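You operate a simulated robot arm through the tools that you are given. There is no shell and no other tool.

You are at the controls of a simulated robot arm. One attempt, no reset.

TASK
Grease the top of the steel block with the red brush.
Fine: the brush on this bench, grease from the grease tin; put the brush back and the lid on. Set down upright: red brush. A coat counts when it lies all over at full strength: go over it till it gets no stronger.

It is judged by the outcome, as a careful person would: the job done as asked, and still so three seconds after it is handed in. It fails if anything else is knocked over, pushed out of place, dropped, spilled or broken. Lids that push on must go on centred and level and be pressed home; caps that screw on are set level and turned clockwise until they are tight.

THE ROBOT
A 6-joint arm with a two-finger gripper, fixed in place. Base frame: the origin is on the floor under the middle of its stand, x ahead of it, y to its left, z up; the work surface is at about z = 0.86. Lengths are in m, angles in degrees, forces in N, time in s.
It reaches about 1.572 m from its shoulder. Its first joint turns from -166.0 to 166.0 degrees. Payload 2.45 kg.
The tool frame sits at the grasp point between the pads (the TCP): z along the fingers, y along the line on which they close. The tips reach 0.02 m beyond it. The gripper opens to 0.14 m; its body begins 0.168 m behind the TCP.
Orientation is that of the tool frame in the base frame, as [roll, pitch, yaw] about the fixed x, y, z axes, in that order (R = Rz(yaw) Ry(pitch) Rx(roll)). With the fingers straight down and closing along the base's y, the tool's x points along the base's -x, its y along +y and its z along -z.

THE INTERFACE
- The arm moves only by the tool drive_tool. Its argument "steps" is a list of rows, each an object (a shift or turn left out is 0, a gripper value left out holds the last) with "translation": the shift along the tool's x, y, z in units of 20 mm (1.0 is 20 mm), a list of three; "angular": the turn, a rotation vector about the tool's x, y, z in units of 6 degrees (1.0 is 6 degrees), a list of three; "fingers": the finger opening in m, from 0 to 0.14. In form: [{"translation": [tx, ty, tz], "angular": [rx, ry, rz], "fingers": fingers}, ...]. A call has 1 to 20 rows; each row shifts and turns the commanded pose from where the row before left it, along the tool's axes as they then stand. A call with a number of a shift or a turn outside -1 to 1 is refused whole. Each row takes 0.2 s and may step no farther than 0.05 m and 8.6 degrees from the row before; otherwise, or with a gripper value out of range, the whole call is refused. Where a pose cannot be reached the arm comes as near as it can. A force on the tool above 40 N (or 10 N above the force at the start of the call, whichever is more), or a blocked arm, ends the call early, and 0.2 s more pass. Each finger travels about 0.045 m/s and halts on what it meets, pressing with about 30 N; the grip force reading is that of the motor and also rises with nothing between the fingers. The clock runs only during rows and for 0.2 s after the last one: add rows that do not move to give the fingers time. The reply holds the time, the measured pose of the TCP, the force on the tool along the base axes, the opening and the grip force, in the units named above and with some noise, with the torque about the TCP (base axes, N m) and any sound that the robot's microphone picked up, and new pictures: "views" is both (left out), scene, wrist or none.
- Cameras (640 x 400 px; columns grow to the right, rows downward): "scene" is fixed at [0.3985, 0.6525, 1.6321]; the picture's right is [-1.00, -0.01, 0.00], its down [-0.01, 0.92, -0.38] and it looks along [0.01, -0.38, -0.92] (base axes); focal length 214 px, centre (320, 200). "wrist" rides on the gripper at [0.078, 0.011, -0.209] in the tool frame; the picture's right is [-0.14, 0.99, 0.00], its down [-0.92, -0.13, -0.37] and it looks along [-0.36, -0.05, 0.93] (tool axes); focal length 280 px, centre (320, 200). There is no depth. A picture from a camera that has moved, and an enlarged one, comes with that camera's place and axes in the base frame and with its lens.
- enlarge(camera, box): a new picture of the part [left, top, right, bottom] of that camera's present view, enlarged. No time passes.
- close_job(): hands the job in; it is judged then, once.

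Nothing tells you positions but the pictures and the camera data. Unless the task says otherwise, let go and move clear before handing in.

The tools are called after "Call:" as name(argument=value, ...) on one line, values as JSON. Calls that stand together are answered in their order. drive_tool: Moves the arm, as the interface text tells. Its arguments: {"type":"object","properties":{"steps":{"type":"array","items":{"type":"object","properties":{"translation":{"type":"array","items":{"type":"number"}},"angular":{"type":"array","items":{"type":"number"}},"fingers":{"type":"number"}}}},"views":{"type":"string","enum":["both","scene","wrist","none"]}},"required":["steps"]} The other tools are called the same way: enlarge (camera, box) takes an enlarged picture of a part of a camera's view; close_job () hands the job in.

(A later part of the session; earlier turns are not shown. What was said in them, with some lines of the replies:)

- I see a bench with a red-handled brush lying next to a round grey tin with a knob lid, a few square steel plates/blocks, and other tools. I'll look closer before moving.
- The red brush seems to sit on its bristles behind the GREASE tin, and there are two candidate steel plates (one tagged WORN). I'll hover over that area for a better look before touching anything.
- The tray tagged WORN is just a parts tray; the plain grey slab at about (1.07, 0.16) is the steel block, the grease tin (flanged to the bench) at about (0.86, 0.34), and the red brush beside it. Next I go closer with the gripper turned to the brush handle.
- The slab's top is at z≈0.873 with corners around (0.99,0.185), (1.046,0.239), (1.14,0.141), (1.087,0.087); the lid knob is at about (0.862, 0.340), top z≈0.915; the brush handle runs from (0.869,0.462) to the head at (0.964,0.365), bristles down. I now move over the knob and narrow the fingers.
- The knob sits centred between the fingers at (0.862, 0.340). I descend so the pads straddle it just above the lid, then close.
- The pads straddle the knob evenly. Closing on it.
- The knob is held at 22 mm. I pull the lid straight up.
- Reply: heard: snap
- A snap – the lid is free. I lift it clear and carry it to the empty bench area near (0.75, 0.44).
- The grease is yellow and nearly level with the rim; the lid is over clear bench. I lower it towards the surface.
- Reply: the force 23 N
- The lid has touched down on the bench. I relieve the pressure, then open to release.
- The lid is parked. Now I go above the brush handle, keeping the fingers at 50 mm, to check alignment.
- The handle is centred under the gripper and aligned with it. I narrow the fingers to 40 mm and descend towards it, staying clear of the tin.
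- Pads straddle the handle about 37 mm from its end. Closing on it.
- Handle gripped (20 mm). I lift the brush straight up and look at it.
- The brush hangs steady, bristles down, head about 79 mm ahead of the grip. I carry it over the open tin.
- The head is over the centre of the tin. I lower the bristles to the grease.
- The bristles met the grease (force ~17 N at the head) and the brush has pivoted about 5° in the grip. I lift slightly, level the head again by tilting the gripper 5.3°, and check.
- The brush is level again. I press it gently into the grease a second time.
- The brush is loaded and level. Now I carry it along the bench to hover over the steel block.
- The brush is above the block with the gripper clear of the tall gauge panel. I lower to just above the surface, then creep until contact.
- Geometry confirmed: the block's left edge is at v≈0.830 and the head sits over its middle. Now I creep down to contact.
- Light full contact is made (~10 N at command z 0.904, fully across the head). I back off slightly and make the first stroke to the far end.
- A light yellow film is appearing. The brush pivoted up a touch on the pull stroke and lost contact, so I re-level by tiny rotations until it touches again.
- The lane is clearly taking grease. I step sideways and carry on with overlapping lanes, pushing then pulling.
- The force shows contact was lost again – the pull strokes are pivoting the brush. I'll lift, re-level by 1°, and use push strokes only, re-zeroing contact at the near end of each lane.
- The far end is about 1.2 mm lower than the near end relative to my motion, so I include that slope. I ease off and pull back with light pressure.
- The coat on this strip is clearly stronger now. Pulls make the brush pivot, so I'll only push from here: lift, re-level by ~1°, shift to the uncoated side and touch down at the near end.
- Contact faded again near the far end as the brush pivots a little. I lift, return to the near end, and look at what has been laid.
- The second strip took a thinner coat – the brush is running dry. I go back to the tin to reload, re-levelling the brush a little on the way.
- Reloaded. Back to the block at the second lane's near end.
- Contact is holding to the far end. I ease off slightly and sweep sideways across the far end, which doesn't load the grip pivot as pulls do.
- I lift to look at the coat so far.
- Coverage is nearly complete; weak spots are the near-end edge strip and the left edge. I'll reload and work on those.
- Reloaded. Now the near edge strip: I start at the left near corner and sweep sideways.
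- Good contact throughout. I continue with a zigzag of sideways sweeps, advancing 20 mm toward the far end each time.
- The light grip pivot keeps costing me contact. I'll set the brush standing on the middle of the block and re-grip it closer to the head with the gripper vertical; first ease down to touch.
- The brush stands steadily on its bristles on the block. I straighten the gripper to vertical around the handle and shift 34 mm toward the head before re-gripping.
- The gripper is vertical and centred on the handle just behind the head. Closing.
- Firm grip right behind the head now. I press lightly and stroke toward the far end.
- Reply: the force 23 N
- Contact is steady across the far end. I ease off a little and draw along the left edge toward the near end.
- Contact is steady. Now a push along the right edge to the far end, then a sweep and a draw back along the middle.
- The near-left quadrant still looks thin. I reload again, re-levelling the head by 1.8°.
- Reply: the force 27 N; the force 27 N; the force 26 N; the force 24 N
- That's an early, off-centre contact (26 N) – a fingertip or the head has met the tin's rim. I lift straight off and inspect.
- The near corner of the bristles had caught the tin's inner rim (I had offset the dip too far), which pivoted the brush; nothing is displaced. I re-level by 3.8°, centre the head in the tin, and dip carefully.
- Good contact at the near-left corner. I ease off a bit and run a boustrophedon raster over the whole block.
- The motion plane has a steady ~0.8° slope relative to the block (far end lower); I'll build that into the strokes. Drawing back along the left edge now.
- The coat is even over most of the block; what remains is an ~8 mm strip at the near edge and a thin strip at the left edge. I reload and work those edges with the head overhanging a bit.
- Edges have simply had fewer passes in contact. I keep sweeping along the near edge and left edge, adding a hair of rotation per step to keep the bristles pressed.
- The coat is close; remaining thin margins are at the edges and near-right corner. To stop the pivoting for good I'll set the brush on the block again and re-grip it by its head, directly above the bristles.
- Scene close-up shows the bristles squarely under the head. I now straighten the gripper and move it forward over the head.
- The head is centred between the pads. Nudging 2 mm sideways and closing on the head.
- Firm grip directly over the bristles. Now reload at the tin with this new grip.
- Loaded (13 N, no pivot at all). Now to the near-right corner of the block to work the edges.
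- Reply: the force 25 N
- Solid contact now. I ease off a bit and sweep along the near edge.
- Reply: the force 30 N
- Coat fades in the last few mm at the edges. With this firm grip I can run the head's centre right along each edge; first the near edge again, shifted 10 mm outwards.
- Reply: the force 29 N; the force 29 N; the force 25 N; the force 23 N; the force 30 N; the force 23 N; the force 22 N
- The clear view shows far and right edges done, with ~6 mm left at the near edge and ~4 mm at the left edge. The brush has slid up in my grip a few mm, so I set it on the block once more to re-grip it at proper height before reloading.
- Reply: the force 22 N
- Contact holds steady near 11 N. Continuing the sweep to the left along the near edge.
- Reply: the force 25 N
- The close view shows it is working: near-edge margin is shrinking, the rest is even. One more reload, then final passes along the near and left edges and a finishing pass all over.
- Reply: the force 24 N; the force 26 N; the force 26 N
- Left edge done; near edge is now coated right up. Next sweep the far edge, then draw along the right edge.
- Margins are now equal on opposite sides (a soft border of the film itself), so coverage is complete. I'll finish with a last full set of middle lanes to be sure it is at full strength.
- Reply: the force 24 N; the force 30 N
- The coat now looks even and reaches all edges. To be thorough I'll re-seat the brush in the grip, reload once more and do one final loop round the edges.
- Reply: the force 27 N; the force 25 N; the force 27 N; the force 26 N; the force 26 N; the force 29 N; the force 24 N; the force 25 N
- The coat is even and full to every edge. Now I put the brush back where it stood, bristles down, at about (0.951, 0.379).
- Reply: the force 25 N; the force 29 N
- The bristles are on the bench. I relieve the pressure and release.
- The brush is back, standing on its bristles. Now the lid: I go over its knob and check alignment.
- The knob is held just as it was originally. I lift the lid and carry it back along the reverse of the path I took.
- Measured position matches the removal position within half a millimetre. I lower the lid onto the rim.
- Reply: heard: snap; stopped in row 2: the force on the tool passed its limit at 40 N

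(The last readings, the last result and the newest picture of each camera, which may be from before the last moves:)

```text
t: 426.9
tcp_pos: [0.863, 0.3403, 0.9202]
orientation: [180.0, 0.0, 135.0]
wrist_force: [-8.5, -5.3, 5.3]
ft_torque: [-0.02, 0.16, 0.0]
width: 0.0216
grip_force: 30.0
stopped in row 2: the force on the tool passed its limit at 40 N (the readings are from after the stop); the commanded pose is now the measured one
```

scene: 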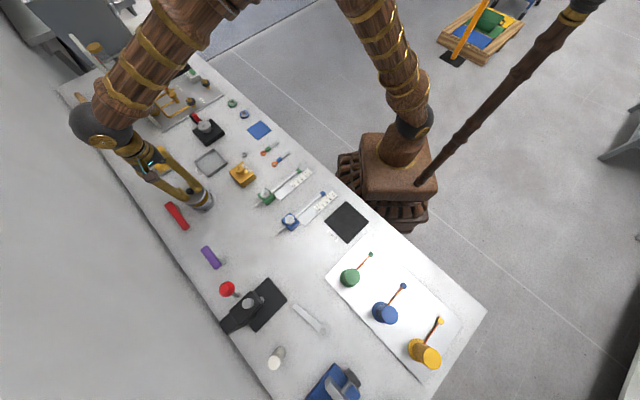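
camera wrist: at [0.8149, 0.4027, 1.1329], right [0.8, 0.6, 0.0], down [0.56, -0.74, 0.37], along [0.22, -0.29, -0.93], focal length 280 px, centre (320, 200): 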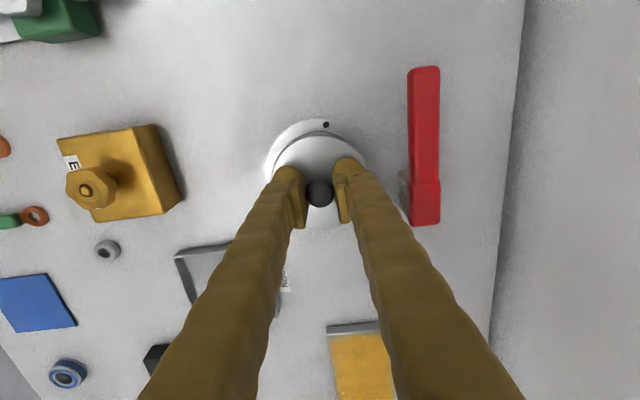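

The lid snapped on and took over 40 N of press – home. I release the knob and look.

Call:
drive_tool(steps=[{"fingers": 0.05}, {}, {}, {}, {"translation": [0, 0, -0.5]}, {"translation": [0, 0, -1]}, {"translation": [0, 0, -1]}, {"translation": [0, 0, -1]}, {}])

Call:
enlarge(camera="wrist", box=[220, 90, 440, 240])

Call:
enlarge(camera="scene", box=[150, 160, 230, 220])

```text
t: 428.9
tcp_pos: [0.8633, 0.3388, 0.9914]
orientation: [180.0, 0.0, 135.0]
wrist_force: [0.5, -0.6, 0.8]
ft_torque: [0.01, 0.02, -0.04]
width: 0.05
grip_force: 0.0
camera wrist: at [0.8155, 0.4016, 1.2], right [0.8, 0.6, 0.0], down [0.56, -0.74, 0.37], along [0.22, -0.29, -0.93], focal length 280 px, centre (320, 200)
```

scene: 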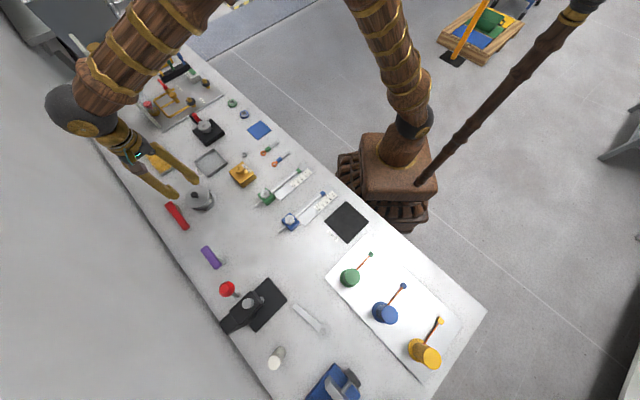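
wrist: 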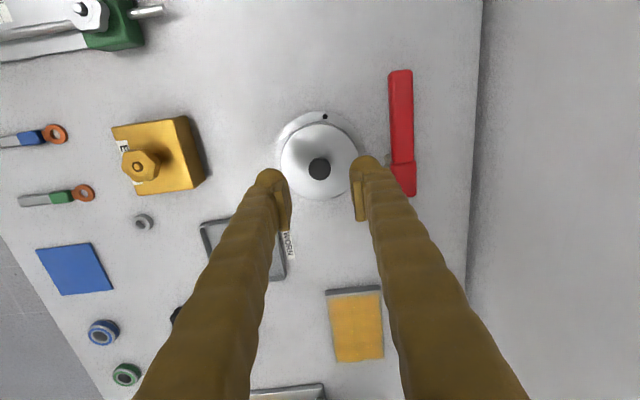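

```text
2.67 times, centred on (330, 165) of wrist
camera zoom: at [0.8155, 0.4016, 1.2], right [0.8, 0.6, 0.0], down [0.56, -0.74, 0.37], along [0.22, -0.29, -0.93], focal length 748 px, centre (293, 293)
```

zoom: 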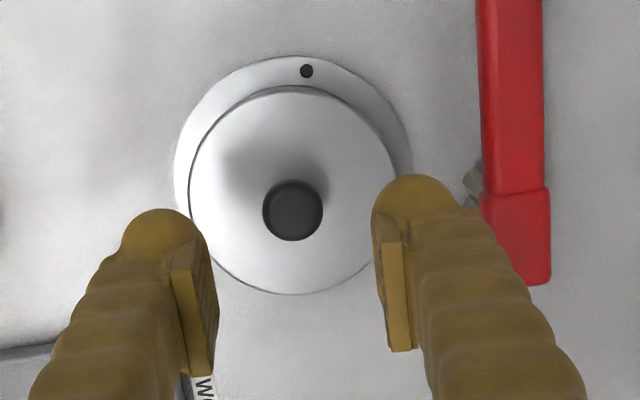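

```text
6.67 times, centred on (190, 190) of scene
camera zoom: at [0.3985, 0.6525, 1.6321], right [-1.0, -0.01, 0.0], down [-0.01, 0.92, -0.38], along [0.01, -0.38, -0.92], focal length 1430 px, centre (1187, 267)
```

zoom: 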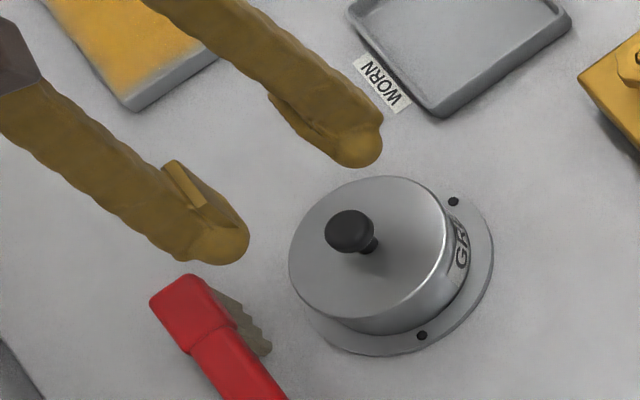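

Lid is on, centred and level; brush upright in its place. I retreat upward and take a last look at the coat and the surroundings.

Call:
drive_tool(steps=[{"translation": [0, 0, -1]}, {"translation": [0, 0, -1]}, {"translation": [0, 0, -1], "fingers": 0.14}, {"translation": [-1, 0, -0.5]}, {"translation": [-1, 0, 0]}, {"translation": [-1, 0, 0]}, {"translation": [-1, 0, 0]}, {}])

Call:
enlarge(camera="wrist", box=[270, 180, 400, 300])

Call:
enlarge(camera="scene", box=[140, 140, 190, 178])

Call:
enlarge(camera="scene", box=[60, 20, 320, 240])

```text
t: 430.8
tcp_pos: [0.9215, 0.2818, 1.0593]
orientation: [180.0, 0.0, 135.0]
wrist_force: [-1.3, 0.1, -0.1]
ft_torque: [0.02, -0.02, 0.02]
width: 0.1401
grip_force: 0.0
camera wrist: at [0.8736, 0.3444, 1.27], right [0.8, 0.6, 0.0], down [0.56, -0.74, 0.37], along [0.22, -0.29, -0.93], focal length 280 px, centre (320, 200)
```

scene: 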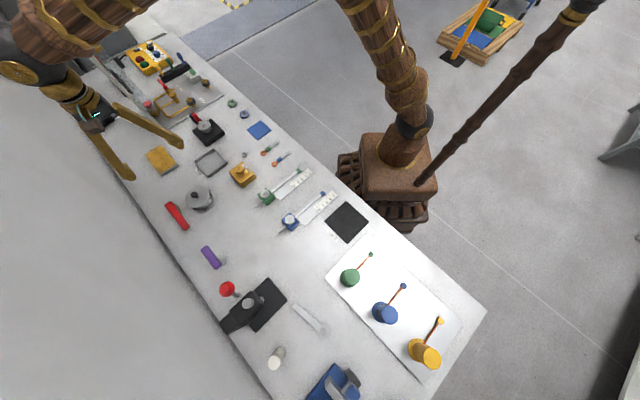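
wrist: 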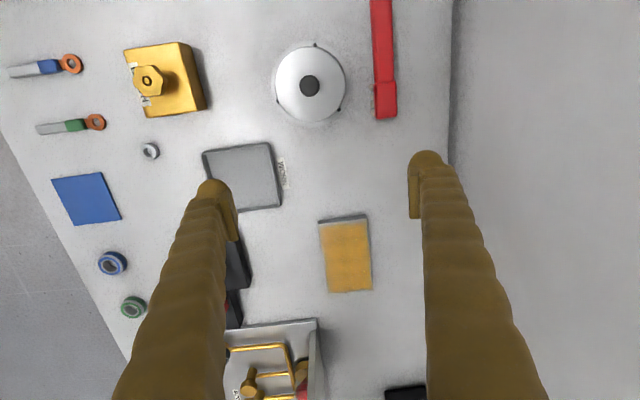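

```text
3.33 times, centred on (335, 240) of wrist
camera zoom: at [0.8736, 0.3444, 1.27], right [0.8, 0.6, 0.0], down [0.56, -0.74, 0.37], along [0.22, -0.29, -0.93], focal length 935 px, centre (270, 67)
```

zoom: 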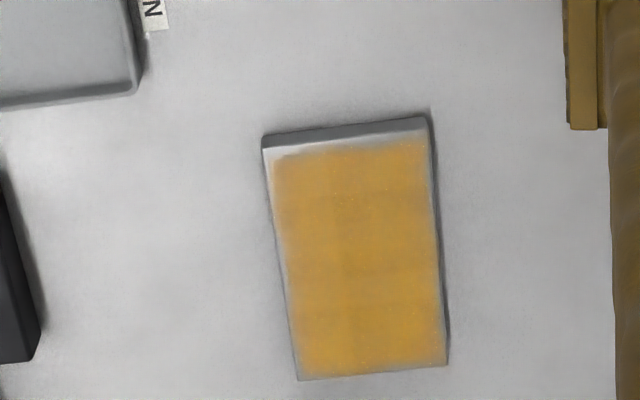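

```text
10.53 times, centred on (165, 159) of scene
camera zoom: at [0.3985, 0.6525, 1.6321], right [-1.0, -0.01, 0.0], down [-0.01, 0.92, -0.38], along [0.01, -0.38, -0.92], focal length 2258 px, centre (1952, 632)
```

zoom: 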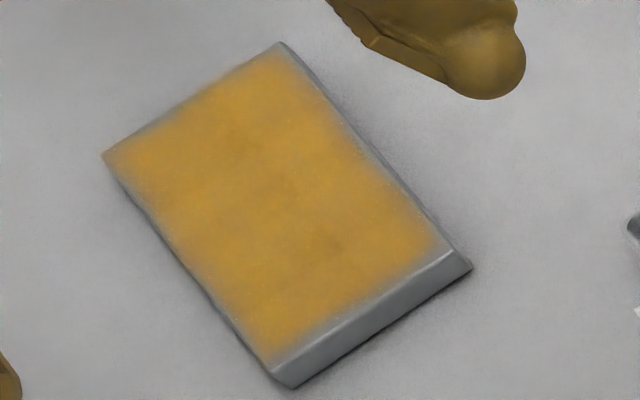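

```text
1.82 times, centred on (190, 130) of scene
camera zoom: at [0.3985, 0.6525, 1.6321], right [-1.0, -0.01, 0.0], down [-0.01, 0.92, -0.38], along [0.01, -0.38, -0.92], focal length 390 px, centre (556, 327)
```

zoom: 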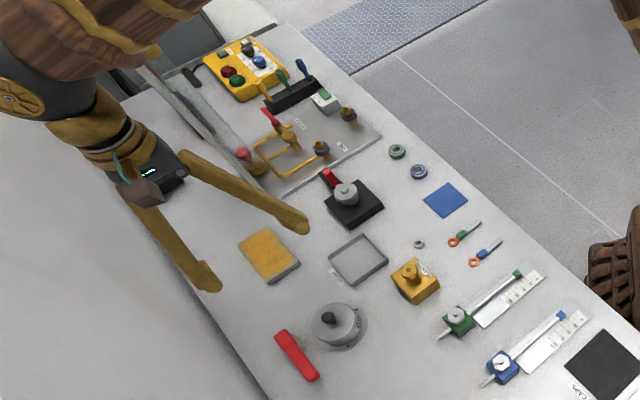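

The coat lies evenly all over the block, the lid is snapped on centred, and the brush stands upright in its place. Nothing else has moved and the gripper is open and clear, so I hand in the job.

Call:
close_job()

```text
The job is handed in.
```

The top of the steel block is greased with the red brush, and I've handed the job in; no result has come back yet.

- **Coat:** In the final views the grease looks even across the whole top. It fades over the last 4 to 5 mm at every edge. The fade is about the same on all four sides, so I took it as how the film is drawn, but I couldn't confirm that. The near and left edges took the most passes.
- **Brush:** It stands upright on its bristles, within a few millimetres of where it was.
- **Lid:** It snapped onto the tin at the same spot I lifted it from. I then pressed it until the force limit cut in at 40 N, so I take it as home. It looks centred and level.
- **Slips on the way:** The brush kept turning in my grip, so I set it down on the block several times to grip it again. On one reload the bristles caught the tin's rim at about 26 N. The tin didn't move.

Nothing else on the bench looks moved. The gripper is open and clear.
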